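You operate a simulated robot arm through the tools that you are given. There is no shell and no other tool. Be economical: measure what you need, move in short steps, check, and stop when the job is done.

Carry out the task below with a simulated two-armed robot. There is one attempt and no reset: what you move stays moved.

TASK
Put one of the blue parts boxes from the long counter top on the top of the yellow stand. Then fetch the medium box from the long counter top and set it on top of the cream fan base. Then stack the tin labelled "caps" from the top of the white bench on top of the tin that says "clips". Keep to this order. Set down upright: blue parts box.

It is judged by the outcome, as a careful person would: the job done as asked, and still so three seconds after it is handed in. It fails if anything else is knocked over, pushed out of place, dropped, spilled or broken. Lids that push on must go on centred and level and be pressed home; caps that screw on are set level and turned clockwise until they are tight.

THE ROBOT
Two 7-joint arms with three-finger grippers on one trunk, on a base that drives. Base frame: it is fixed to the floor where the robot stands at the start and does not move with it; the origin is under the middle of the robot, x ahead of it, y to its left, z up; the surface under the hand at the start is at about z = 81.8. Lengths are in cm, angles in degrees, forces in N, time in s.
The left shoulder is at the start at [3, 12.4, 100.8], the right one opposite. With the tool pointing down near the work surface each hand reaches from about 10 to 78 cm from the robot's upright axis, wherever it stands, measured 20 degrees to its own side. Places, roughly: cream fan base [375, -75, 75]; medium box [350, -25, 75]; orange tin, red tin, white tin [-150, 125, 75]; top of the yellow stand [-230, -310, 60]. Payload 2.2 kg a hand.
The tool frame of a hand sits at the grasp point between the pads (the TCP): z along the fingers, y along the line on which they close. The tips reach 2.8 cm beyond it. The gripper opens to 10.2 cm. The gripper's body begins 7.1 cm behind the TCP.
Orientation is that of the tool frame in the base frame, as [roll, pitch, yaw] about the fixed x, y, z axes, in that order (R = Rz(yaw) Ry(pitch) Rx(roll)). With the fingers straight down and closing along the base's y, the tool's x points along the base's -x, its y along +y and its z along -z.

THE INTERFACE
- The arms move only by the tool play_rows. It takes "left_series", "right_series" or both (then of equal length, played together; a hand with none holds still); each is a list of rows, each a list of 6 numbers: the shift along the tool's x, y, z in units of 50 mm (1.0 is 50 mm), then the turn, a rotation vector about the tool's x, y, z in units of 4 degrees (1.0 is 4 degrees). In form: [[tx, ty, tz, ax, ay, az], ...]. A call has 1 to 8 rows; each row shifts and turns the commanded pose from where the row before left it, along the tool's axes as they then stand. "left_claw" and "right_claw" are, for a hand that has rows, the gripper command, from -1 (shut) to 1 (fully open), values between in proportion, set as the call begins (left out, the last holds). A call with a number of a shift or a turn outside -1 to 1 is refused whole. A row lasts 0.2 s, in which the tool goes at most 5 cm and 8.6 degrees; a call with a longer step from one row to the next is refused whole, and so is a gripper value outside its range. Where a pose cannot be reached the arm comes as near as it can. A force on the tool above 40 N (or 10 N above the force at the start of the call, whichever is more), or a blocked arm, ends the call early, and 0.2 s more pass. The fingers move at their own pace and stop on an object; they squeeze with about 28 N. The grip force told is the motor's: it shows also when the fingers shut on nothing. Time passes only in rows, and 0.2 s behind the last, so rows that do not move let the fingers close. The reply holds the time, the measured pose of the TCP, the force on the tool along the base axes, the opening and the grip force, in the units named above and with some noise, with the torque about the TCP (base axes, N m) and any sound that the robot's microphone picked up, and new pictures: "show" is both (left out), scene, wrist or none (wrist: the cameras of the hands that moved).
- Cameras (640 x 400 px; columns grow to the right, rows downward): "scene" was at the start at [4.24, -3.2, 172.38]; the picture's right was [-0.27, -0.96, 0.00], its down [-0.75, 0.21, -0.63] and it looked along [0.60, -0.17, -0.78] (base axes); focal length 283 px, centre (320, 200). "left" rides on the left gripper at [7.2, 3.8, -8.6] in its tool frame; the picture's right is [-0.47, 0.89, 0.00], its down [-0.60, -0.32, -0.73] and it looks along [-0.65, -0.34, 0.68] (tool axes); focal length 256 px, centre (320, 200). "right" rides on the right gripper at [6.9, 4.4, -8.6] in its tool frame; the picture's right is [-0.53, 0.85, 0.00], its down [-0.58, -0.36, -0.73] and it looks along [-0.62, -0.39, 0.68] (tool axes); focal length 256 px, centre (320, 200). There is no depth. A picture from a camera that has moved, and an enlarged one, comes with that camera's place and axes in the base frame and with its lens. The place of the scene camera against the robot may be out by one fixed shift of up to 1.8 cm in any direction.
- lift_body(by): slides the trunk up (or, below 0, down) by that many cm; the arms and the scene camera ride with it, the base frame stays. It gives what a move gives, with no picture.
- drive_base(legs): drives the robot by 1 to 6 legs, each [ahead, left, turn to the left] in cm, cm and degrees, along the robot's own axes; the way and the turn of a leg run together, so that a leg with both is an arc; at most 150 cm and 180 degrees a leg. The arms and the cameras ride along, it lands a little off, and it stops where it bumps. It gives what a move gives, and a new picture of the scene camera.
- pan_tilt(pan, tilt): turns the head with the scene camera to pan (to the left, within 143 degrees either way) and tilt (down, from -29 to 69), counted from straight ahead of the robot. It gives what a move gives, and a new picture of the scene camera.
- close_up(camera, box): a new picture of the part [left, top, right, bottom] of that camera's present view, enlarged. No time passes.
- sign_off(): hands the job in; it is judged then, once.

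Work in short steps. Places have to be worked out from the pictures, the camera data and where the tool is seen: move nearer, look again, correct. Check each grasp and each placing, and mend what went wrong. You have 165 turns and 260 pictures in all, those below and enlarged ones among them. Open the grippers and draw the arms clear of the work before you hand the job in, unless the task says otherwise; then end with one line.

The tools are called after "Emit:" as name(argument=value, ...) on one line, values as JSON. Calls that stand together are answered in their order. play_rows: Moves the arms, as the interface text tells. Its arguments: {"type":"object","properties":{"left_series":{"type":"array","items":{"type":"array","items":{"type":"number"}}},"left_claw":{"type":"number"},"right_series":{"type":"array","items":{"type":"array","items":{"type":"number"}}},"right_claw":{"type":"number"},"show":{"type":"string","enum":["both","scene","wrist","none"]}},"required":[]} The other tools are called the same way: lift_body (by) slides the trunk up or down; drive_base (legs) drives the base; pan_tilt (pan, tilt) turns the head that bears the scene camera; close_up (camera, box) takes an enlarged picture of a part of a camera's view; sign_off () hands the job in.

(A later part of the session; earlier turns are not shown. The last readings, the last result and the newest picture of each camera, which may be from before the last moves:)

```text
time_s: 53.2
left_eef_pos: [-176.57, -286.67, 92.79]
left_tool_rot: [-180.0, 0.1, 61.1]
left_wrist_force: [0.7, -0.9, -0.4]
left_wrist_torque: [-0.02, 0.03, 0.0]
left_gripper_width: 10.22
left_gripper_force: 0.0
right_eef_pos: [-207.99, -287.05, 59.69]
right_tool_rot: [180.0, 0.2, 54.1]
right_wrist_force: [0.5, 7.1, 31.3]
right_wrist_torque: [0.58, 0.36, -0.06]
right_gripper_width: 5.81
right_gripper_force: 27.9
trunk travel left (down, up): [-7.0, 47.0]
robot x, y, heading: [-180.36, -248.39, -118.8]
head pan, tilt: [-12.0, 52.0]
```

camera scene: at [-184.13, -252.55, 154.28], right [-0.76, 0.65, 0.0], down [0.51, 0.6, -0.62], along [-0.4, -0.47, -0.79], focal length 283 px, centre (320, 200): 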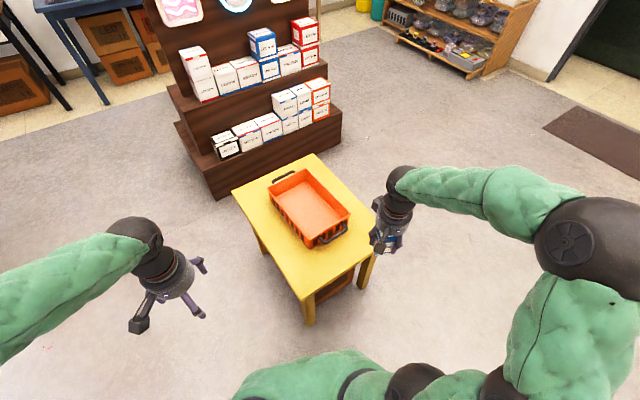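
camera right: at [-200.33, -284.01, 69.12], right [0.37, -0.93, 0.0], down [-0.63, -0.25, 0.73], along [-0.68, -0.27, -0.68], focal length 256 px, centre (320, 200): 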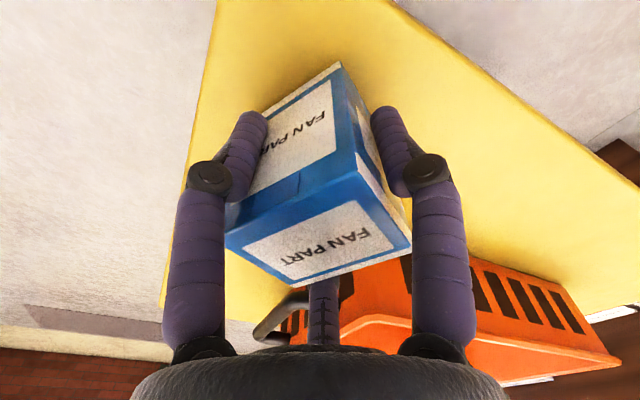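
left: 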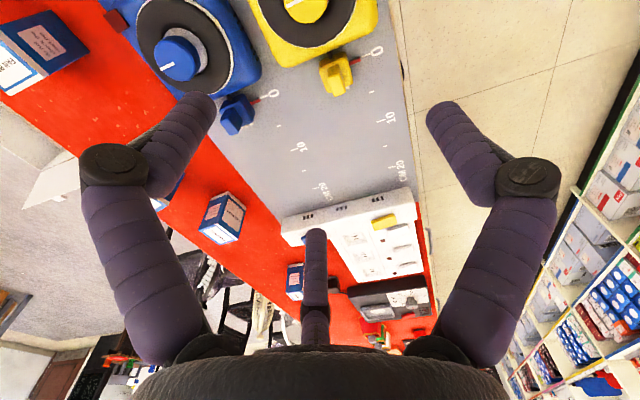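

Contact (31 N), so the box is down. I'll ease up slightly, open, and retreat straight up.

Emit:
play_rows(right_series=[[0, 0, -0.03, 0, 0, 0], [0, 0, 0, 0, 0, 0]], show="none")

Emit:
play_rows(right_series=[[0, 0, 0, 0, 0, 0], [0, 0, 0, 0, 0, 0], [0, 0, 0, 0, 0, 0]], right_claw=1, show="none")

Emit:
play_rows(right_series=[[0, 0, -0.3, 0, 0, 0], [0, 0, -0.6, 0, 0, 0], [0, 0, -0.8, 0, 0, 0], [0, 0, -0.9, 0, 0, 0], [0, 0, -0.9, 0, 0, 0], [0.5, -0.5, -0.5, 0, 0, 0], [0.5, -0.5, -0.5, 0, 0, 0], [0, 0, 0, 0, 0, 0]], show="both")

```text
time_s: 53.8
left_eef_pos: [-176.68, -286.85, 92.77]
left_tool_rot: [-179.9, 0.0, 61.1]
left_wrist_force: [0.4, 0.9, -0.3]
left_wrist_torque: [0.02, 0.02, 0.02]
left_gripper_width: 10.22
left_gripper_force: 0.0
right_eef_pos: [-208.04, -287.06, 59.72]
right_tool_rot: [-180.0, 0.1, 54.3]
right_wrist_force: [-2.3, 1.3, 16.8]
right_wrist_torque: [0.11, 0.46, 0.06]
right_gripper_width: 5.84
right_gripper_force: 28.5
trunk travel left (down, up): [-7.0, 47.0]
robot x, y, heading: [-180.69, -248.54, -118.9]
head pan, tilt: [-12.0, 52.0]
```

```text
time_s: 54.6
left_eef_pos: [-176.7, -286.76, 92.8]
left_tool_rot: [-179.9, 0.0, 61.1]
left_wrist_force: [-0.1, 0.1, 0.9]
left_wrist_torque: [0.03, -0.02, 0.01]
left_gripper_width: 10.19
left_gripper_force: 0.1
right_eef_pos: [-207.86, -287.02, 59.67]
right_tool_rot: [-179.9, 0.0, 54.1]
right_wrist_force: [0.7, 0.3, -0.3]
right_wrist_torque: [-0.01, 0.01, 0.04]
right_gripper_width: 10.2
right_gripper_force: 0.0
trunk travel left (down, up): [-7.0, 47.0]
robot x, y, heading: [-180.66, -248.39, -118.8]
head pan, tilt: [-12.0, 52.0]
```

```text
time_s: 56.4
left_eef_pos: [-176.58, -286.92, 92.82]
left_tool_rot: [179.9, 0.0, 61.1]
left_wrist_force: [-0.1, -0.1, -0.1]
left_wrist_torque: [-0.02, 0.0, -0.02]
left_gripper_width: 10.17
left_gripper_force: 0.1
right_eef_pos: [-209.07, -279.98, 82.21]
right_tool_rot: [-179.9, 0.1, 54.2]
right_wrist_force: [-0.8, 0.2, 1.2]
right_wrist_torque: [0.0, 0.02, -0.03]
right_gripper_width: 10.21
right_gripper_force: 0.2
trunk travel left (down, up): [-7.0, 47.0]
robot x, y, heading: [-181.06, -248.08, -118.8]
head pan, tilt: [-12.0, 52.0]
camera scene: at [-184.12, -252.57, 154.27], right [-0.76, 0.65, 0.0], down [0.52, 0.6, -0.62], along [-0.4, -0.47, -0.79], focal length 283 px, centre (320, 200)
camera right: at [-201.41, -276.94, 90.76], right [0.37, -0.93, 0.0], down [-0.63, -0.26, 0.73], along [-0.68, -0.27, -0.68], focal length 256 px, centre (320, 200)
```

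scene: 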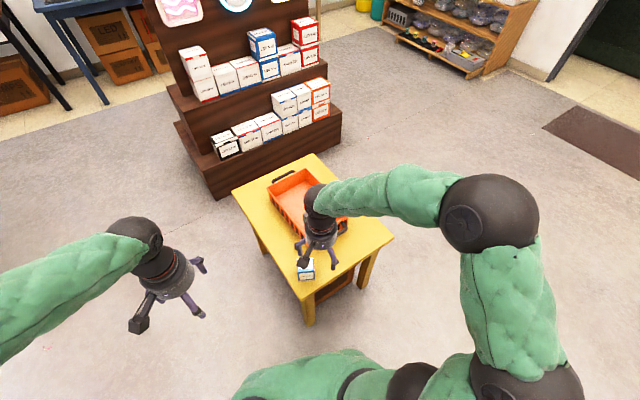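
right: 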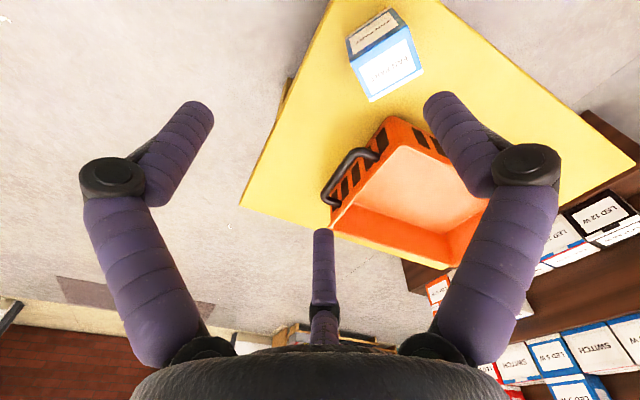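

The box is standing upright on the stand. Now I raise the trunk, back off, and drive across the open floor to look at the far end of the long counter from its right side.

Emit:
lift_body(by=18)

Emit:
drive_base(legs=[[-60, 0, 0], [0, 0, 122]])

Emit:
pan_tilt(pan=10, tilt=18)

```text
time_s: 58.4
left_eef_pos: [-176.57, -286.83, 110.64]
left_tool_rot: [180.0, 0.0, 61.1]
left_wrist_force: [0.1, 0.3, 0.3]
left_wrist_torque: [-0.02, -0.01, -0.03]
left_gripper_width: 10.2
left_gripper_force: 0.0
right_eef_pos: [-209.05, -280.04, 100.06]
right_tool_rot: [-180.0, 0.0, 54.2]
right_wrist_force: [-0.2, -0.1, 0.3]
right_wrist_torque: [0.02, 0.02, 0.01]
right_gripper_width: 10.19
right_gripper_force: 0.0
trunk travel left (down, up): [-25.0, 29.0]
robot x, y, heading: [-180.68, -248.32, -118.7]
head pan, tilt: [-12.0, 52.0]
```

```text
time_s: 66.9
left_eef_pos: [-120.88, -171.82, 110.74]
left_tool_rot: [179.9, 0.1, -176.9]
left_wrist_force: [-0.5, -0.2, -0.6]
left_wrist_torque: [-0.01, 0.02, -0.01]
left_gripper_width: 10.22
left_gripper_force: 0.0
right_eef_pos: [-109.42, -202.94, 100.22]
right_tool_rot: [180.0, 0.0, 176.2]
right_wrist_force: [0.2, 0.0, 0.1]
right_wrist_torque: [0.02, 0.02, 0.0]
right_gripper_width: 10.22
right_gripper_force: 0.1
trunk travel left (down, up): [-25.0, 29.0]
robot x, y, heading: [-151.72, -195.48, 2.8]
head pan, tilt: [-12.0, 52.0]
camera scene: at [-147.11, -198.0, 172.28], right [-0.15, -0.99, 0.0], down [-0.78, 0.12, -0.62], along [0.61, -0.1, -0.79], focal length 283 px, centre (320, 200)
```

scene: 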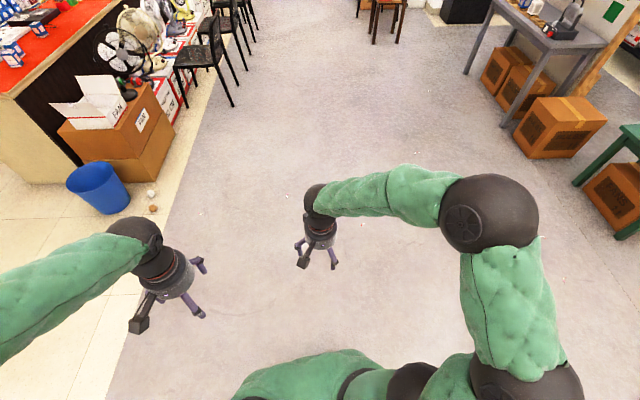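

```text
time_s: 67.9
left_eef_pos: [-120.89, -171.83, 110.82]
left_tool_rot: [179.9, 0.0, -176.9]
left_wrist_force: [-0.1, -0.1, 0.3]
left_wrist_torque: [0.0, 0.0, 0.01]
left_gripper_width: 10.21
left_gripper_force: 0.1
right_eef_pos: [-109.52, -203.01, 100.13]
right_tool_rot: [-180.0, 0.1, 176.1]
right_wrist_force: [-0.2, -0.1, -0.8]
right_wrist_torque: [0.0, -0.01, 0.0]
right_gripper_width: 10.2
right_gripper_force: 0.1
trunk travel left (down, up): [-25.0, 29.0]
robot x, y, heading: [-151.25, -195.6, 3.0]
head pan, tilt: [10.0, 18.0]
camera scene: at [-145.44, -194.74, 177.42], right [0.23, -0.97, 0.0], down [-0.3, -0.07, -0.95], along [0.93, 0.22, -0.31], focal length 283 px, centre (320, 200)
```

scene: 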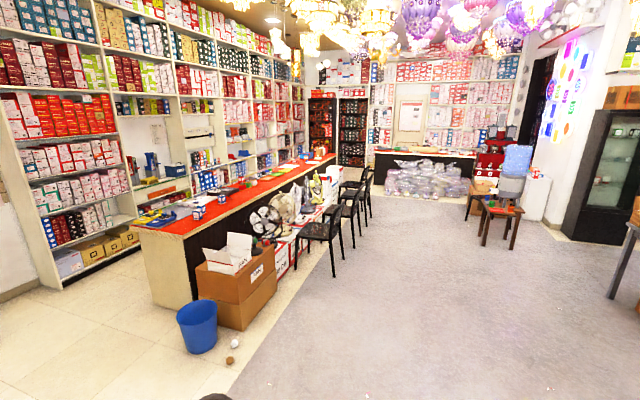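

Emit:
drive_base(legs=[[150, 0, 0], [150, 0, 0], [0, 0, 40]])

Emit:
pan_tilt(pan=0, tilt=25)

```text
time_s: 83.0
left_eef_pos: [177.3, -152.77, 110.79]
left_tool_rot: [-180.0, 0.0, -173.2]
left_wrist_force: [-0.2, 0.1, 0.2]
left_wrist_torque: [0.02, 0.0, -0.03]
left_gripper_width: 10.16
left_gripper_force: 0.1
right_eef_pos: [190.67, -183.07, 100.37]
right_tool_rot: [-179.9, 0.0, -180.0]
right_wrist_force: [0.7, -0.3, -0.9]
right_wrist_torque: [0.01, 0.0, -0.01]
right_gripper_width: 10.21
right_gripper_force: 0.0
trunk travel left (down, up): [-25.0, 29.0]
robot x, y, heading: [148.92, -178.79, 6.8]
head pan, tilt: [10.0, 18.0]
stopped in leg 3: the robot was blocked; the commanded pose is now the measured one
camera scene: at [154.14, -177.32, 177.43], right [0.29, -0.96, 0.0], down [-0.3, -0.09, -0.95], along [0.91, 0.28, -0.31], focal length 283 px, centre (320, 200)
```

scene: 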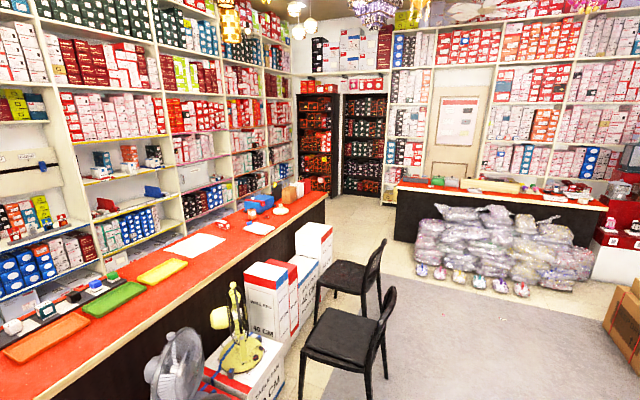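

```text
time_s: 83.7
left_eef_pos: [177.17, -152.92, 110.73]
left_tool_rot: [180.0, -0.1, -173.0]
left_wrist_force: [0.4, 0.2, -0.8]
left_wrist_torque: [0.01, -0.02, -0.02]
left_gripper_width: 10.21
left_gripper_force: 0.0
right_eef_pos: [190.69, -183.2, 100.21]
right_tool_rot: [179.9, 0.0, -180.0]
right_wrist_force: [0.1, -1.0, -0.3]
right_wrist_torque: [-0.04, 0.02, 0.0]
right_gripper_width: 10.21
right_gripper_force: 0.0
trunk travel left (down, up): [-25.0, 29.0]
robot x, y, heading: [148.44, -178.26, 6.9]
head pan, tilt: [0.0, 25.0]
camera scene: at [154.37, -178.94, 176.29], right [0.12, -0.99, 0.0], down [-0.42, -0.05, -0.91], along [0.9, 0.11, -0.42], focal length 283 px, centre (320, 200)
```

scene: 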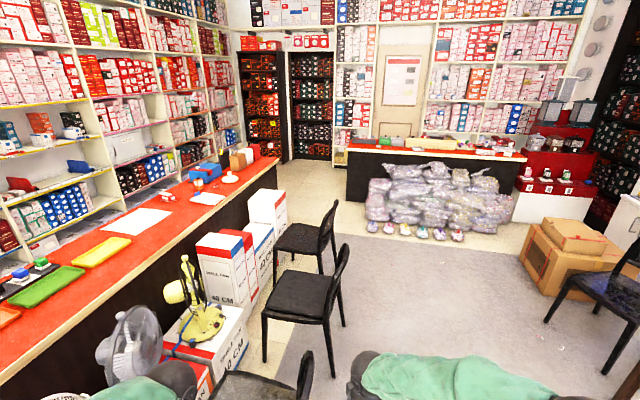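

The turn was blocked, likely by a chair. I'll look to the left and down before moving, and zoom on the far end of the counter.

Emit:
close_up(camera="scene", box=[120, 130, 300, 250])

Emit:
pan_tilt(pan=80, tilt=55)

Emit:
pan_tilt(pan=0, tilt=60)

```text
3.33 times, centred on (210, 190) of scene
camera zoom: at [154.37, -178.94, 176.29], right [0.12, -0.99, 0.0], down [-0.42, -0.05, -0.91], along [0.9, 0.11, -0.42], focal length 944 px, centre (687, 233)
```

zoom: 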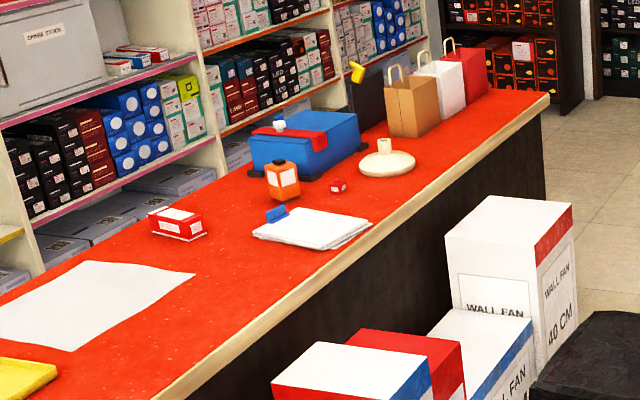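

```text
time_s: 85.2
left_eef_pos: [177.22, -152.84, 110.83]
left_tool_rot: [-180.0, -0.1, -173.0]
left_wrist_force: [0.4, 1.2, -0.4]
left_wrist_torque: [0.01, -0.01, 0.03]
left_gripper_width: 10.2
left_gripper_force: 0.0
right_eef_pos: [190.64, -183.16, 100.24]
right_tool_rot: [180.0, 0.0, -180.0]
right_wrist_force: [0.1, 0.2, -0.2]
right_wrist_torque: [0.0, -0.01, 0.0]
right_gripper_width: 10.19
right_gripper_force: 0.1
trunk travel left (down, up): [-25.0, 29.0]
robot x, y, heading: [148.42, -178.74, 7.0]
head pan, tilt: [80.0, 55.0]
camera scene: at [145.61, -172.89, 171.89], right [1.0, -0.05, 0.0], down [-0.04, -0.82, -0.57], along [0.03, 0.57, -0.82], focal length 283 px, centre (320, 200)
```

scene: 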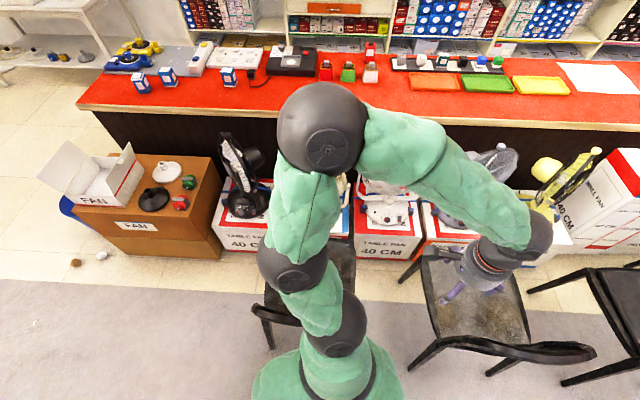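

```text
time_s: 86.7
left_eef_pos: [177.26, -152.84, 110.72]
left_tool_rot: [-179.9, 0.1, -173.0]
left_wrist_force: [0.1, -0.8, 0.5]
left_wrist_torque: [0.05, -0.01, -0.02]
left_gripper_width: 10.22
left_gripper_force: 0.1
right_eef_pos: [190.65, -183.07, 100.15]
right_tool_rot: [180.0, 0.0, 179.9]
right_wrist_force: [-0.5, 0.0, 0.2]
right_wrist_torque: [-0.02, -0.03, 0.03]
right_gripper_width: 10.21
right_gripper_force: 0.0
trunk travel left (down, up): [-25.0, 29.0]
robot x, y, heading: [148.43, -178.63, 7.0]
head pan, tilt: [0.0, 60.0]
camera scene: at [151.84, -179.27, 171.29], right [0.12, -0.99, 0.0], down [-0.86, -0.11, -0.5], along [0.5, 0.06, -0.87], focal length 283 px, centre (320, 200)
```

scene: 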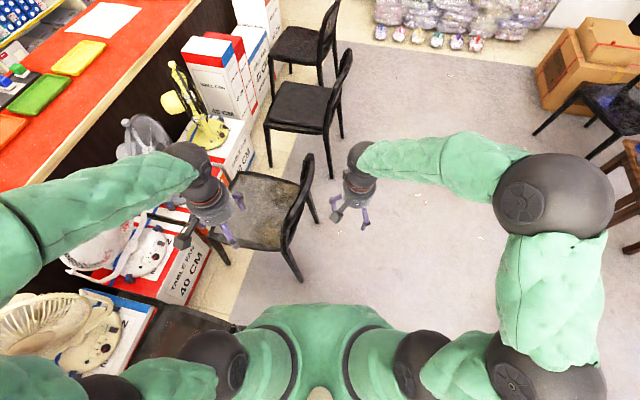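

No chair seems disturbed, but the base sits right beside one. The cream fan base (about (380,-70)) and several boxes are at the far end of the counter, so I'll strafe away from the chairs and drive forward over open floor to look closer.

Emit:
drive_base(legs=[[0, -48, 0], [0, 0, -7], [140, 0, 0]])

Emit:
pan_tilt(pan=35, tilt=30)

```text
time_s: 96.8
left_eef_pos: [326.44, -204.65, 110.65]
left_tool_rot: [179.9, 0.0, 179.9]
left_wrist_force: [-0.4, 0.4, 1.0]
left_wrist_torque: [0.01, 0.01, 0.01]
left_gripper_width: 10.22
left_gripper_force: 0.1
right_eef_pos: [336.05, -236.24, 100.25]
right_tool_rot: [180.0, 0.0, 173.2]
right_wrist_force: [-0.1, -0.7, -0.2]
right_wrist_torque: [0.04, 0.02, 0.02]
right_gripper_width: 10.19
right_gripper_force: 0.0
trunk travel left (down, up): [-25.0, 29.0]
robot x, y, heading: [294.56, -226.94, 0.2]
head pan, tilt: [0.0, 60.0]
camera scene: at [298.14, -227.8, 171.28], right [0.0, -1.0, 0.0], down [-0.87, 0.0, -0.5], along [0.5, 0.0, -0.87], focal length 283 px, centre (320, 200)
```

scene: 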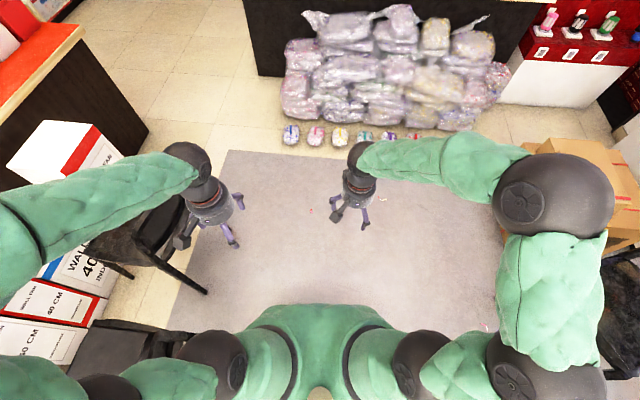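

```text
time_s: 97.8
left_eef_pos: [326.3, -204.46, 110.74]
left_tool_rot: [180.0, 0.0, -180.0]
left_wrist_force: [-0.8, -1.0, 0.7]
left_wrist_torque: [-0.05, 0.0, 0.02]
left_gripper_width: 10.2
left_gripper_force: 0.1
right_eef_pos: [336.06, -236.45, 100.17]
right_tool_rot: [-180.0, 0.0, 172.9]
right_wrist_force: [-1.2, 0.2, -0.7]
right_wrist_torque: [0.01, -0.02, -0.01]
right_gripper_width: 10.2
right_gripper_force: 0.0
trunk travel left (down, up): [-25.0, 29.0]
robot x, y, heading: [294.73, -226.54, -0.2]
head pan, tilt: [35.0, 30.0]
camera scene: at [298.84, -222.62, 175.49], right [0.57, -0.82, 0.0], down [-0.41, -0.29, -0.87], along [0.71, 0.5, -0.5], focal length 283 px, centre (320, 200)
```

scene: 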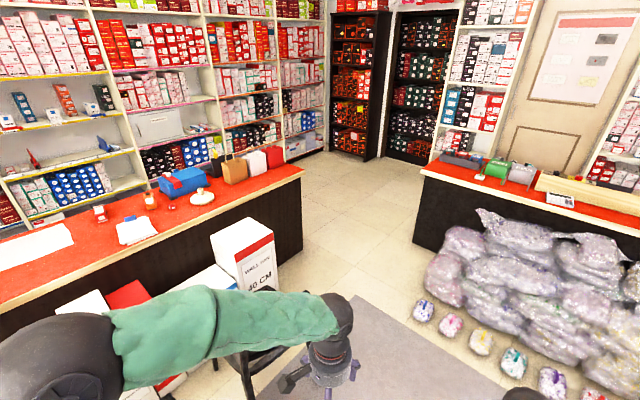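

The gap around the counter's far end (corner at about (461,-91), other counter at (520,-170)) is around 98 cm, wide enough for the base. I'll raise the trunk for clearance and go around to the shop-side aisle.

Emit:
lift_body(by=14)

Emit:
drive_base(legs=[[55, 0, 0], [0, 0, 34], [120, 0, 0]])

```text
time_s: 99.5
left_eef_pos: [326.25, -204.76, 124.76]
left_tool_rot: [179.9, -0.1, 180.0]
left_wrist_force: [-0.1, -1.3, 0.4]
left_wrist_torque: [-0.04, 0.0, 0.02]
left_gripper_width: 10.21
left_gripper_force: 0.1
right_eef_pos: [336.1, -236.37, 114.32]
right_tool_rot: [-180.0, 0.0, 173.1]
right_wrist_force: [0.1, 0.1, 0.0]
right_wrist_torque: [-0.01, 0.0, -0.01]
right_gripper_width: 10.22
right_gripper_force: 0.1
trunk travel left (down, up): [-39.0, 15.0]
robot x, y, heading: [294.52, -226.45, 0.2]
head pan, tilt: [35.0, 30.0]
```

```text
time_s: 109.9
left_eef_pos: [462.3, -124.04, 124.75]
left_tool_rot: [180.0, 0.0, -146.1]
left_wrist_force: [-1.0, -0.4, -0.1]
left_wrist_torque: [-0.01, 0.03, 0.02]
left_gripper_width: 10.2
left_gripper_force: 0.1
right_eef_pos: [488.01, -144.83, 114.14]
right_tool_rot: [179.9, -0.1, -153.0]
right_wrist_force: [0.3, -0.1, -0.6]
right_wrist_torque: [-0.01, 0.03, -0.01]
right_gripper_width: 10.18
right_gripper_force: 0.0
trunk travel left (down, up): [-39.0, 15.0]
robot x, y, heading: [448.36, -160.1, 34.0]
head pan, tilt: [35.0, 30.0]
camera scene: at [448.92, -154.44, 189.49], right [0.93, -0.36, 0.0], down [-0.18, -0.47, -0.87], along [0.31, 0.81, -0.5], focal length 283 px, centre (320, 200)
```

scene: 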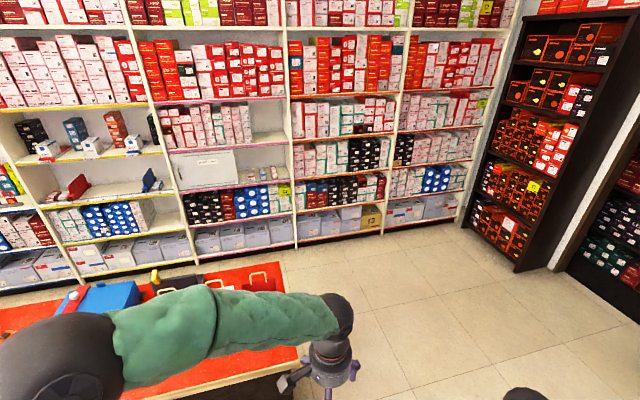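

I'm in the gap with clearance. I'll continue around the end of the counter, turn to face the counter, back into the aisle and strafe along it.

Emit:
drive_base(legs=[[90, 0, 0], [25, 40, 0], [0, 0, -131]])

Emit:
pan_tilt(pan=-60, tilt=35)

```text
time_s: 122.5
left_eef_pos: [538.8, -97.57, 124.72]
left_tool_rot: [-180.0, 0.0, 82.0]
left_wrist_force: [-0.3, -0.6, 0.5]
left_wrist_torque: [0.02, 0.02, -0.01]
left_gripper_width: 10.2
left_gripper_force: 0.1
right_eef_pos: [506.04, -102.76, 114.26]
right_tool_rot: [-180.0, -0.1, 75.0]
right_wrist_force: [0.2, -0.6, -0.4]
right_wrist_torque: [0.01, 0.02, 0.04]
right_gripper_width: 10.23
right_gripper_force: 0.0
trunk travel left (down, up): [-39.0, 15.0]
robot x, y, heading: [521.51, -62.96, -98.0]
head pan, tilt: [35.0, 30.0]
camera scene: at [525.84, -69.22, 189.49], right [-0.89, -0.45, 0.0], down [-0.23, 0.45, -0.87], along [0.39, -0.77, -0.5], focal length 283 px, centre (320, 200)
```

scene: 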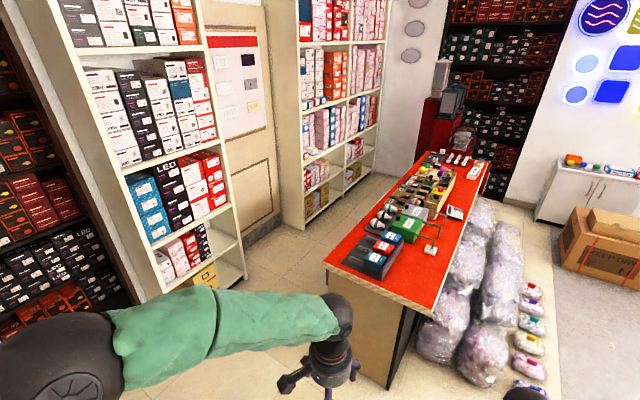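

```text
time_s: 124.2
left_eef_pos: [538.76, -97.66, 124.71]
left_tool_rot: [179.9, 0.0, 82.0]
left_wrist_force: [-0.3, -0.5, 0.3]
left_wrist_torque: [-0.02, -0.01, 0.03]
left_gripper_width: 10.2
left_gripper_force: 0.1
right_eef_pos: [506.03, -102.7, 114.24]
right_tool_rot: [-179.9, 0.0, 75.2]
right_wrist_force: [-1.0, 0.2, -0.8]
right_wrist_torque: [-0.01, 0.02, -0.02]
right_gripper_width: 10.2
right_gripper_force: 0.0
trunk travel left (down, up): [-39.0, 15.0]
robot x, y, heading: [521.75, -62.93, -98.1]
head pan, tilt: [-60.0, 35.0]
camera scene: at [513.57, -64.48, 188.72], right [-0.38, 0.93, 0.0], down [0.53, 0.22, -0.82], along [-0.76, -0.31, -0.57], focal length 283 px, centre (320, 200)
```

scene: 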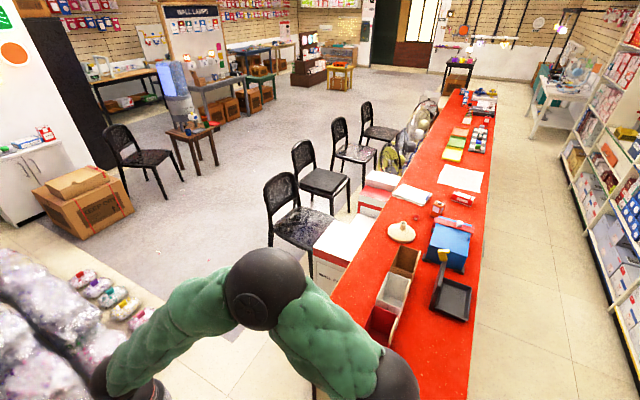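

Emit:
close_up(camera="scene", box=[360, 150, 500, 260])

```text
3.64 times, centred on (430, 205) of scene
camera zoom: at [513.57, -64.48, 188.72], right [-0.38, 0.93, 0.0], down [0.53, 0.22, -0.82], along [-0.76, -0.31, -0.57], focal length 1030 px, centre (-80, 182)
```

zoom: 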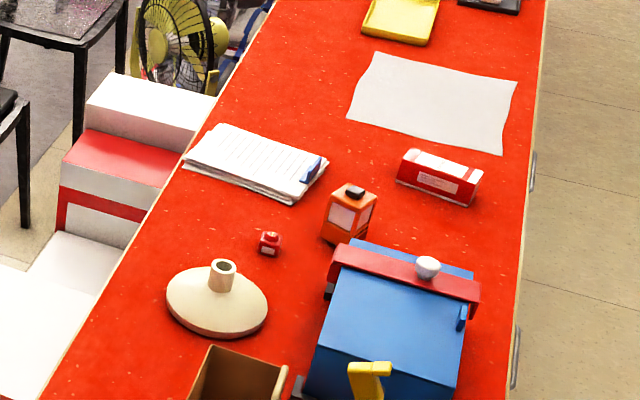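

The counter shows the cream fan base (~(386,-67)), a tiny red box, an orange box (~(357,-50)) and a red/white longer box (~(337,-35)). I'll back into the aisle and strafe alongside to see which is the medium box.

Emit:
drive_base(legs=[[-79, -11, 0], [11.7, -83, 0], [11.7, -80, 0]])

Emit:
pan_tilt(pan=0, tilt=50)

```text
time_s: 136.5
left_eef_pos: [373.14, -17.86, 124.7]
left_tool_rot: [180.0, -0.1, 81.6]
left_wrist_force: [-0.5, -0.2, -0.3]
left_wrist_torque: [-0.02, -0.04, 0.03]
left_gripper_width: 10.21
left_gripper_force: 0.0
right_eef_pos: [340.36, -22.76, 114.25]
right_tool_rot: [-179.9, 0.0, 74.7]
right_wrist_force: [1.1, 0.4, 0.2]
right_wrist_torque: [-0.01, -0.02, -0.02]
right_gripper_width: 10.2
right_gripper_force: 0.1
trunk travel left (down, up): [-39.0, 15.0]
robot x, y, heading: [356.12, 16.84, -98.5]
head pan, tilt: [-60.0, 35.0]
camera scene: at [348.12, 15.4, 188.71], right [-0.37, 0.93, 0.0], down [0.53, 0.21, -0.82], along [-0.76, -0.3, -0.57], focal length 283 px, centre (320, 200)
```

scene: 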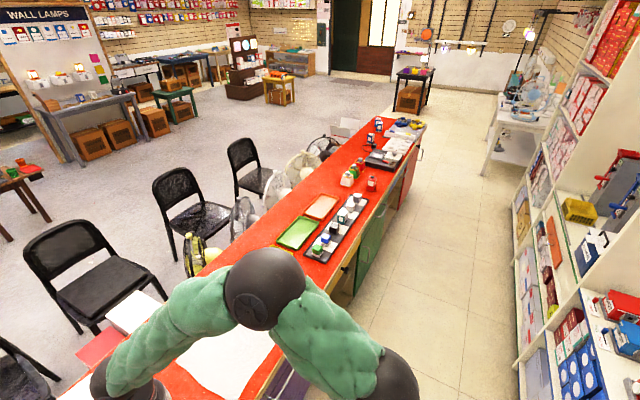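

```text
time_s: 137.8
left_eef_pos: [373.11, -17.93, 124.8]
left_tool_rot: [-179.9, -0.1, 81.5]
left_wrist_force: [-0.1, -0.1, 0.1]
left_wrist_torque: [-0.03, 0.01, 0.0]
left_gripper_width: 10.21
left_gripper_force: 0.0
right_eef_pos: [340.44, -22.74, 114.08]
right_tool_rot: [179.9, -0.1, 74.7]
right_wrist_force: [-0.6, 0.5, 0.4]
right_wrist_torque: [-0.03, 0.01, 0.0]
right_gripper_width: 10.2
right_gripper_force: 0.1
trunk travel left (down, up): [-39.0, 15.0]
robot x, y, heading: [355.86, 16.94, -98.5]
head pan, tilt: [0.0, 50.0]
camera scene: at [355.24, 11.03, 186.54], right [-0.99, 0.15, 0.0], down [0.11, 0.76, -0.64], along [-0.09, -0.64, -0.77], focal length 283 px, centre (320, 200)
```

scene: 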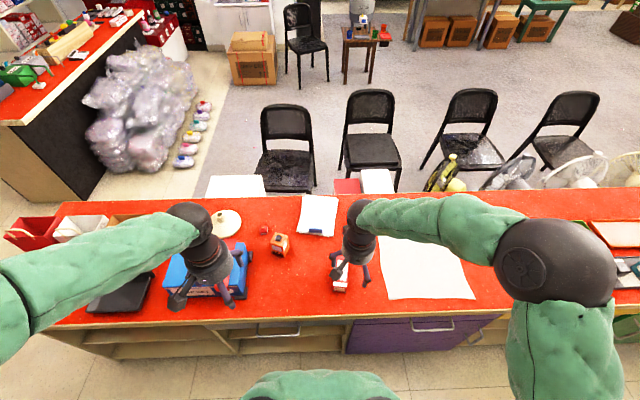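

From here both targets look near reach. I'll zoom on the boxes with the scene camera and the right wrist camera.

Emit:
close_up(camera="scene", box=[190, 185, 390, 310])

Emit:
close_up(camera="right", box=[0, 0, 640, 400])

Emit:
close_up(camera="left", box=[0, 0, 640, 400])

```text
3.20 times, centred on (290, 248) of scene
camera zoom: at [355.24, 11.03, 186.54], right [-0.99, 0.15, 0.0], down [0.11, 0.76, -0.64], along [-0.09, -0.64, -0.77], focal length 906 px, centre (416, 48)
```

zoom: 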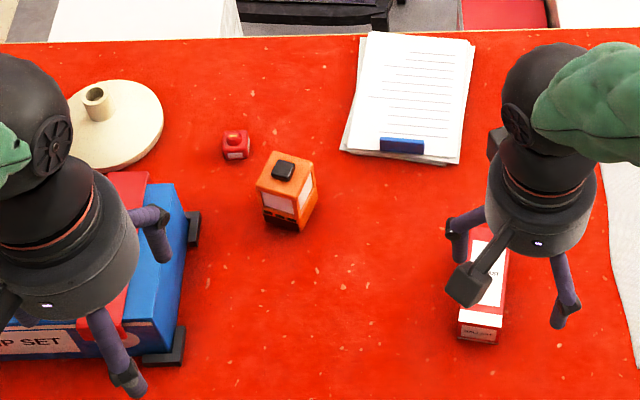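

```text
1.00 times, centred on (320, 200) of right (not enlarged: the box is as wide or as high as the picture)
camera zoom: at [346.52, -17.29, 122.75], right [0.67, -0.74, 0.0], down [-0.5, -0.46, 0.73], along [-0.54, -0.49, -0.68], focal length 256 px, centre (320, 200)
```

zoom: 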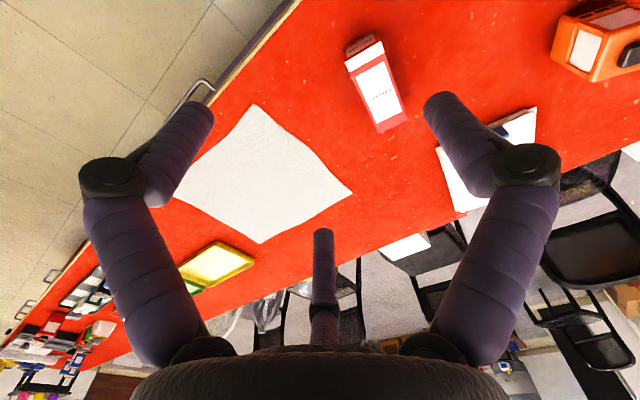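

```text
1.00 times, centred on (320, 200) of left (not enlarged: the box is as wide or as high as the picture)
camera zoom: at [378.04, -11.4, 133.38], right [0.81, -0.59, 0.0], down [-0.4, -0.55, 0.73], along [-0.43, -0.59, -0.68], focal length 256 px, centre (320, 200)
```

zoom: 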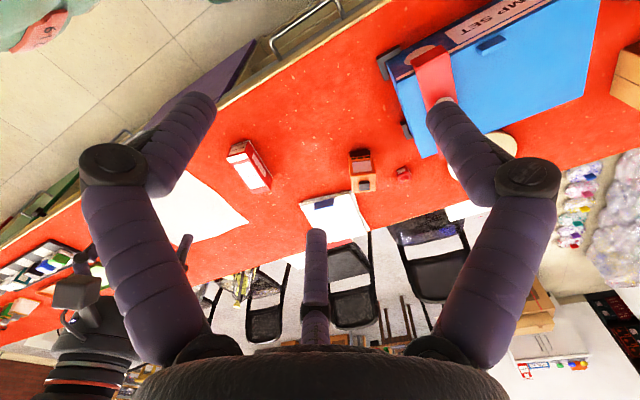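

Emit:
close_up(camera="right", box=[330, 20, 430, 140])

Emit:
close_up(camera="right", box=[520, 0, 640, 100])

Emit:
close_up(camera="left", box=[330, 130, 430, 210])

```text
3.33 times, centred on (380, 80) of right
camera zoom: at [346.52, -17.29, 122.75], right [0.67, -0.74, 0.0], down [-0.5, -0.46, 0.73], along [-0.54, -0.49, -0.68], focal length 853 px, centre (120, 600)
```

zoom: 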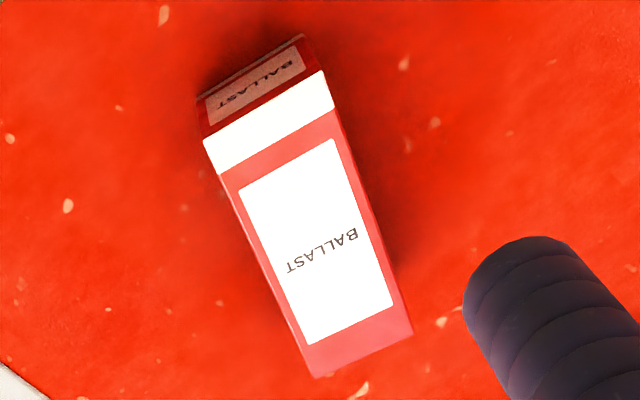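

```text
4.00 times, centred on (580, 50) of right
camera zoom: at [346.52, -17.29, 122.75], right [0.67, -0.74, 0.0], down [-0.5, -0.46, 0.73], along [-0.54, -0.49, -0.68], focal length 1024 px, centre (-720, 800)
```

zoom: 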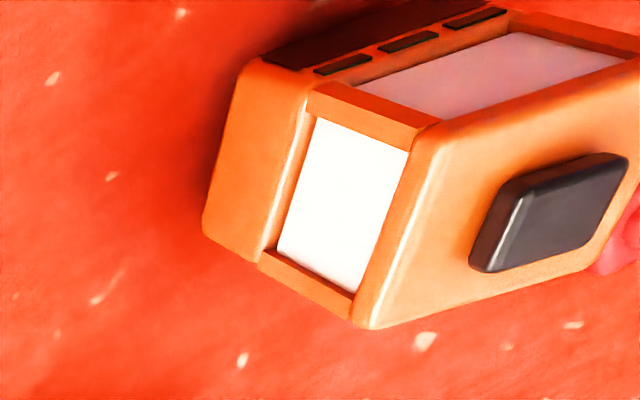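

```text
5.00 times, centred on (380, 170) of left
camera zoom: at [378.04, -11.4, 133.38], right [0.81, -0.59, 0.0], down [-0.4, -0.55, 0.73], along [-0.43, -0.59, -0.68], focal length 1280 px, centre (20, 350)
```

zoom: 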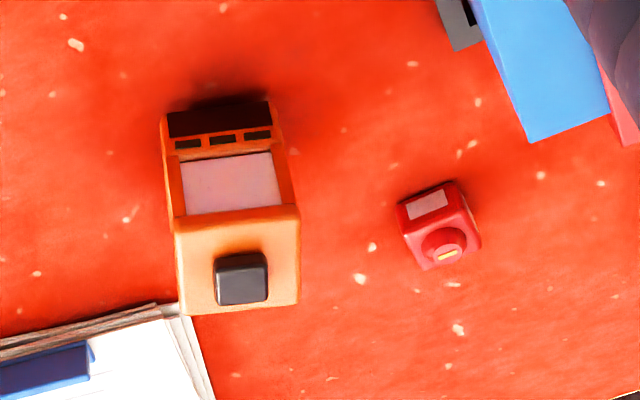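

The "BALLAST" carton is centred near (340, -34.5), about 12 × 4.7 × 5 cm. It fits the stated medium-box place, while the orange and red things are knobbed gadgets. I'll move the right hand above it, aligned to its narrow side.

Emit:
play_rows(right_series=[[-0.763, 0.181, 0.5, 0, 0, 0], [-0.763, 0.181, 0.5, 0, 0, 0], [-0.763, 0.181, 0.5, 0, 0, 0], [0, 0, 0.9, 0, 0, 0.34], [0, 0, 0.9, 0, 0, 0.34], [0, 0, 0, 0, 0, 0]], show="both")

```text
time_s: 139.2
left_eef_pos: [373.21, -17.8, 124.79]
left_tool_rot: [-180.0, -0.1, 81.5]
left_wrist_force: [0.3, 0.0, 0.0]
left_wrist_torque: [0.04, 0.0, 0.01]
left_gripper_width: 10.2
left_gripper_force: 0.0
right_eef_pos: [340.05, -34.48, 97.81]
right_tool_rot: [180.0, 0.0, 72.0]
right_wrist_force: [-0.1, 1.0, 0.2]
right_wrist_torque: [-0.04, 0.01, -0.03]
right_gripper_width: 10.19
right_gripper_force: 0.0
trunk travel left (down, up): [-39.0, 15.0]
robot x, y, heading: [355.76, 17.11, -98.2]
head pan, tilt: [0.0, 50.0]
camera scene: at [355.25, 11.11, 186.55], right [-0.99, 0.15, 0.0], down [0.11, 0.76, -0.64], along [-0.09, -0.64, -0.77], focal length 283 px, centre (320, 200)
camera right: at [346.39, -29.22, 106.23], right [0.64, -0.77, 0.0], down [-0.53, -0.44, 0.73], along [-0.56, -0.47, -0.68], focal length 256 px, centre (320, 200)
```

scene: 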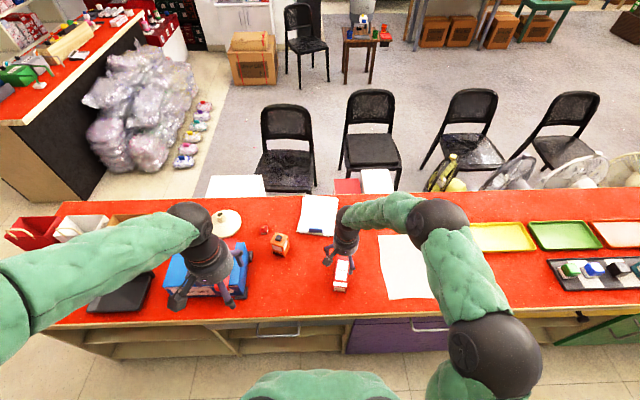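
right: 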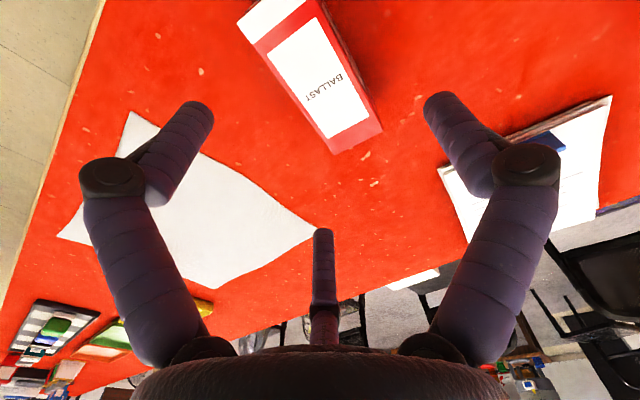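

Triangulation agrees: centre (340.1, -34.4). Descending to z≈85.4 and closing.

Emit:
play_rows(right_series=[[0, 0, 0.8, 0, 0, 0], [0, 0, 0.8, 0, 0, 0], [0, 0, 0.6, 0, 0, 0], [0, 0, 0.28, 0, 0, 0], [0, 0, 0, 0, 0, 0]], show="none")

Emit:
play_rows(right_series=[[0, 0, 0, 0, 0, 0], [0, 0, 0, 0, 0, 0], [0, 0, 0, 0, 0, 0], [0, 0, 0, 0, 0, 0]], right_claw=-1, show="wrist")

```text
time_s: 139.9
left_eef_pos: [373.22, -17.72, 124.78]
left_tool_rot: [180.0, 0.0, 81.6]
left_wrist_force: [-0.2, -0.1, 0.7]
left_wrist_torque: [0.01, 0.02, -0.02]
left_gripper_width: 10.19
left_gripper_force: 0.1
right_eef_pos: [339.91, -34.48, 88.37]
right_tool_rot: [-179.6, -0.2, 71.6]
right_wrist_force: [1.7, 7.6, 17.3]
right_wrist_torque: [0.69, 0.19, -0.31]
right_gripper_width: 10.25
right_gripper_force: 0.3
trunk travel left (down, up): [-39.0, 15.0]
robot x, y, heading: [356.52, 17.17, -98.3]
head pan, tilt: [0.0, 50.0]
stopped in row 3 (right hand): the force on the tool passed its limit at 88 N (the readings are from after the stop); the commanded pose is now the measured one
```

```text
time_s: 140.4
left_eef_pos: [373.26, -17.39, 124.97]
left_tool_rot: [179.9, 0.2, 81.6]
left_wrist_force: [0.3, 0.2, 0.3]
left_wrist_torque: [-0.03, 0.03, 0.03]
left_gripper_width: 10.21
left_gripper_force: 0.0
right_eef_pos: [339.71, -34.28, 89.0]
right_tool_rot: [-179.4, 0.1, 71.5]
right_wrist_force: [-2.0, 23.2, 54.8]
right_wrist_torque: [2.4, 0.53, -0.24]
right_gripper_width: 8.09
right_gripper_force: 28.0
trunk travel left (down, up): [-39.0, 15.0]
robot x, y, heading: [355.72, 16.97, -98.3]
head pan, tilt: [0.0, 50.0]
stopped in row 2 (right hand): the force on the tool passed its limit at 47 N (the readings are from after the stop); the commanded pose is now the measured one
camera right: at [346.22, -29.13, 97.58], right [0.63, -0.77, -0.01], down [-0.52, -0.43, 0.74], along [-0.57, -0.46, -0.68], focal length 256 px, centre (320, 200)
```

right: 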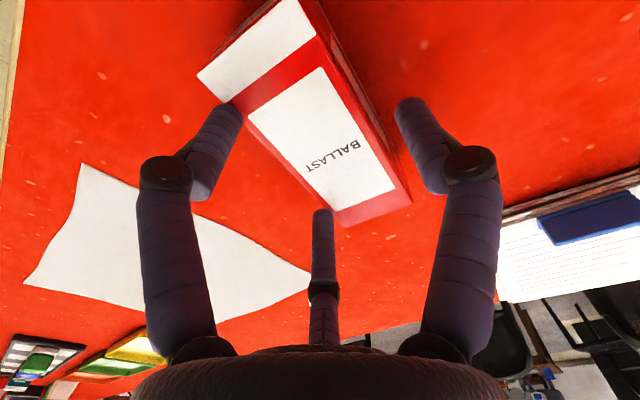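

The descent was stopped by contact at TCP z≈88.4, apparently a finger on the box's left top edge. I'll open, back up 6 cm and look at the fingers and box.

Emit:
play_rows(right_series=[[0, 0, 0, 0, 0, 0], [0, 0, -0.2, 0, 0, 0], [0, 0, -0.5, 0, 0, 0], [0, 0, -0.5, 0, 0, 0], [0, 0, 0, 0, 0, 0]], right_claw=1, show="wrist")

Emit:
close_up(camera="scene", box=[300, 200, 380, 300])

```text
time_s: 141.6
left_eef_pos: [373.13, -17.96, 124.71]
left_tool_rot: [-179.9, -0.1, 81.5]
left_wrist_force: [0.3, -1.1, 1.3]
left_wrist_torque: [0.04, 0.0, -0.01]
left_gripper_width: 10.19
left_gripper_force: 0.2
right_eef_pos: [339.83, -34.65, 94.59]
right_tool_rot: [-179.4, -0.2, 71.7]
right_wrist_force: [-0.2, 0.1, -0.5]
right_wrist_torque: [-0.02, -0.01, 0.04]
right_gripper_width: 10.19
right_gripper_force: 0.1
trunk travel left (down, up): [-39.0, 15.0]
robot x, y, heading: [356.02, 16.96, -98.6]
head pan, tilt: [0.0, 50.0]
camera right: at [346.24, -29.58, 103.02], right [0.63, -0.77, -0.01], down [-0.52, -0.44, 0.73], along [-0.57, -0.46, -0.68], focal length 256 px, centre (320, 200)
```

right: 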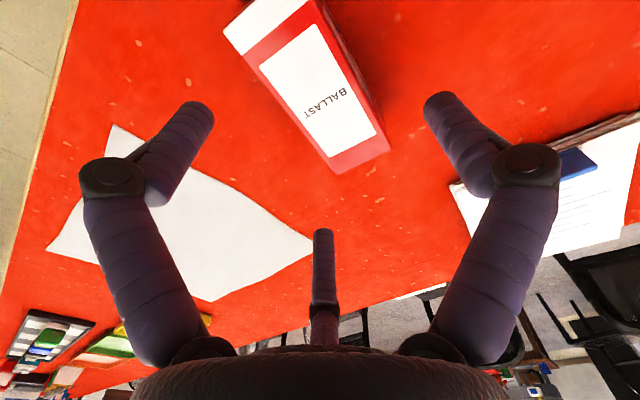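

```text
4.00 times, centred on (340, 250) of scene
camera zoom: at [355.22, 10.93, 186.54], right [-0.99, 0.15, 0.0], down [0.11, 0.76, -0.64], along [-0.09, -0.64, -0.77], focal length 1133 px, centre (240, 0)
```

zoom: 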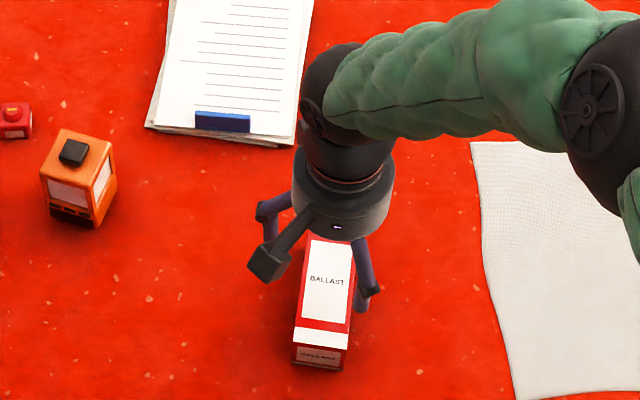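

The box is undisturbed, and the finger on its -x side sits too near its flank. I'll shift the hand 1.4 cm that way (tool -y) and descend gently.

Emit:
play_rows(right_series=[[0, -0.28, 0, 0, 0, 0], [0, 0, 0.5, 0, 0, 0], [0, 0, 0.4, 0, 0, 0], [0, 0, 0.2, 0, 0, 0], [0, 0, 0.2, 0, 0, 0], [0, 0, 0, 0, 0, 0]], show="wrist")

Emit:
close_up(camera="scene", box=[310, 230, 370, 305])

```text
time_s: 143.0
left_eef_pos: [373.06, -17.78, 124.69]
left_tool_rot: [-179.9, 0.1, 81.4]
left_wrist_force: [-0.2, 0.4, -0.3]
left_wrist_torque: [0.0, 0.04, 0.01]
left_gripper_width: 10.17
left_gripper_force: 0.2
right_eef_pos: [338.56, -34.19, 88.07]
right_tool_rot: [-179.5, -0.1, 71.7]
right_wrist_force: [-0.3, 0.0, -0.6]
right_wrist_torque: [-0.01, 0.03, -0.03]
right_gripper_width: 10.2
right_gripper_force: 0.0
trunk travel left (down, up): [-39.0, 15.0]
robot x, y, heading: [356.19, 16.59, -98.6]
head pan, tilt: [0.0, 50.0]
camera right: at [344.92, -29.03, 96.56], right [0.63, -0.77, -0.01], down [-0.52, -0.44, 0.73], along [-0.57, -0.46, -0.68], focal length 256 px, centre (320, 200)
```

right: 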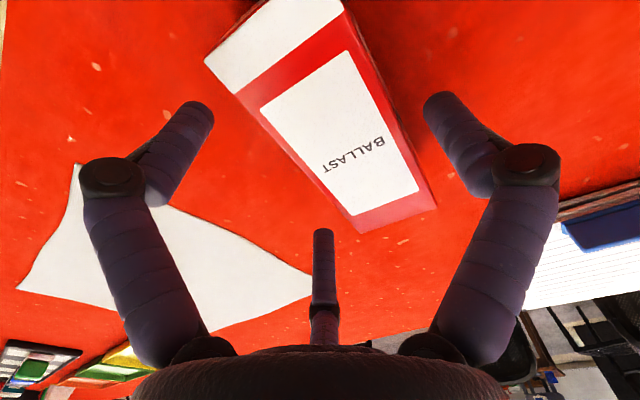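

```text
5.33 times, centred on (340, 268) of scene
camera zoom: at [355.23, 11.06, 186.54], right [-0.99, 0.15, 0.0], down [0.11, 0.76, -0.64], along [-0.09, -0.64, -0.77], focal length 1511 px, centre (213, -160)
```

zoom: 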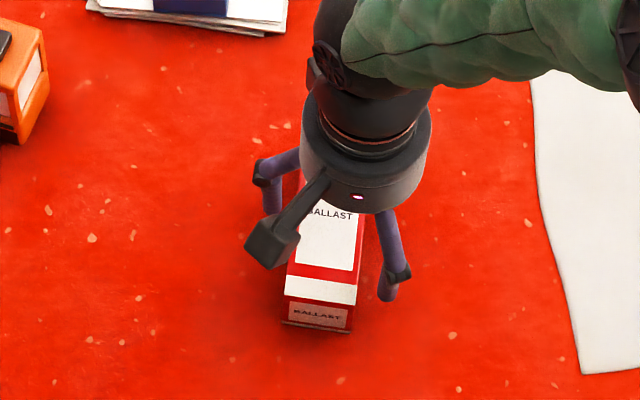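

Clear past the earlier contact height. Continuing down to about 85.8, then closing.

Emit:
play_rows(right_series=[[0, 0, 0.15, 0, 0, 0], [0, 0, 0.15, 0, 0, 0], [0, 0, 0.14, 0, 0, 0], [0, 0, 0, 0, 0, 0]], show="none")

```text
time_s: 144.0
left_eef_pos: [373.21, -17.9, 124.73]
left_tool_rot: [179.9, -0.1, 81.7]
left_wrist_force: [-1.2, -0.5, -0.4]
left_wrist_torque: [0.0, 0.01, -0.02]
left_gripper_width: 10.22
left_gripper_force: 0.2
right_eef_pos: [338.44, -34.11, 85.93]
right_tool_rot: [-179.5, -0.1, 71.7]
right_wrist_force: [0.7, -0.4, 0.2]
right_wrist_torque: [0.0, 0.03, 0.05]
right_gripper_width: 10.2
right_gripper_force: 0.1
trunk travel left (down, up): [-39.0, 15.0]
robot x, y, heading: [355.7, 17.29, -98.6]
head pan, tilt: [0.0, 50.0]
```

Emit:
play_rows(right_series=[[0, 0, 0, 0, 0, 0], [0, 0, 0, 0, 0, 0], [0, 0, 0, 0, 0, 0], [0, 0, 0, 0, 0, 0]], right_claw=-1, show="wrist")

```text
time_s: 145.0
left_eef_pos: [373.21, -17.95, 124.64]
left_tool_rot: [180.0, 0.1, 81.7]
left_wrist_force: [-0.1, -0.4, 0.8]
left_wrist_torque: [-0.01, -0.04, -0.02]
left_gripper_width: 10.18
left_gripper_force: 0.0
right_eef_pos: [338.39, -34.24, 86.03]
right_tool_rot: [-179.5, -0.1, 71.7]
right_wrist_force: [3.4, -2.5, 7.8]
right_wrist_torque: [-0.1, -0.41, -0.01]
right_gripper_width: 7.04
right_gripper_force: 27.7
trunk travel left (down, up): [-39.0, 15.0]
robot x, y, heading: [355.91, 16.87, -98.3]
head pan, tilt: [0.0, 50.0]
camera right: at [344.91, -29.1, 94.42], right [0.63, -0.77, -0.01], down [-0.52, -0.44, 0.73], along [-0.57, -0.46, -0.68], focal length 256 px, centre (320, 200)
```

right: 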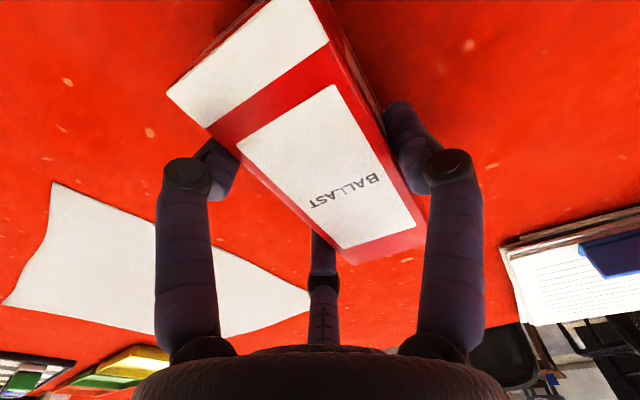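

The grip stopped at 7.0 cm with firm force, wider than I expected. I'll lift 2 cm to test the hold.

Emit:
play_rows(right_series=[[0, 0, -0.1, 0, 0, 0], [0, 0, -0.15, 0, 0, 0], [0, 0, -0.15, 0, 0, 0], [0, 0, 0, 0, 0, 0]], show="wrist")

Emit:
close_up(camera="scene", box=[310, 230, 370, 305])

```text
time_s: 146.0
left_eef_pos: [373.16, -17.84, 124.67]
left_tool_rot: [-179.9, 0.0, 81.7]
left_wrist_force: [0.2, 0.0, 0.6]
left_wrist_torque: [-0.03, -0.02, 0.0]
left_gripper_width: 10.18
left_gripper_force: 0.0
right_eef_pos: [338.47, -34.22, 87.82]
right_tool_rot: [-179.5, -0.2, 71.7]
right_wrist_force: [-0.3, 0.3, -3.0]
right_wrist_torque: [-0.01, 0.05, -0.01]
right_gripper_width: 7.07
right_gripper_force: 28.0
trunk travel left (down, up): [-39.0, 15.0]
robot x, y, heading: [355.97, 16.82, -98.4]
head pan, tilt: [0.0, 50.0]
camera right: at [344.92, -29.04, 96.32], right [0.64, -0.77, -0.01], down [-0.52, -0.44, 0.73], along [-0.57, -0.46, -0.68], focal length 256 px, centre (320, 200)
```

right: 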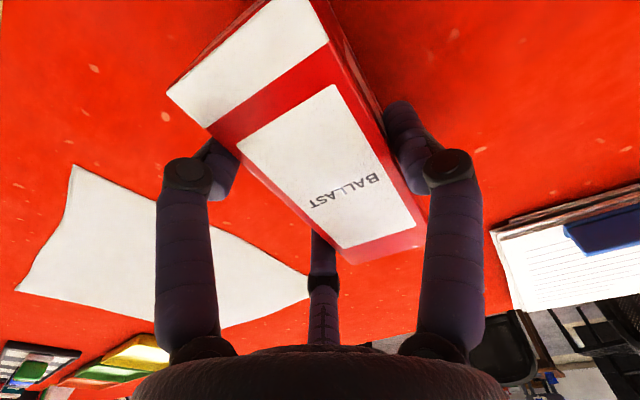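

```text
5.33 times, centred on (340, 268) of scene
camera zoom: at [355.23, 10.99, 186.54], right [-0.99, 0.15, 0.0], down [0.11, 0.76, -0.64], along [-0.09, -0.64, -0.77], focal length 1511 px, centre (213, -160)
```

zoom: 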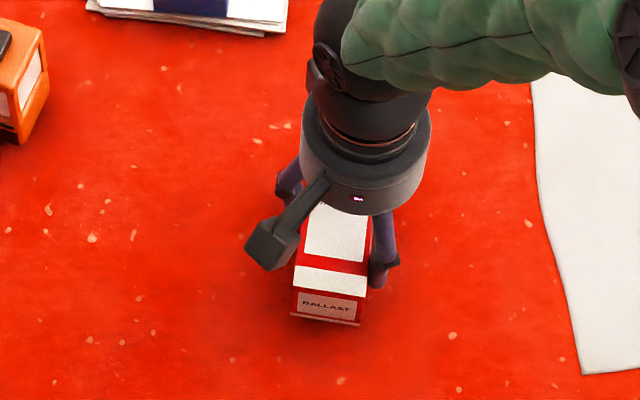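

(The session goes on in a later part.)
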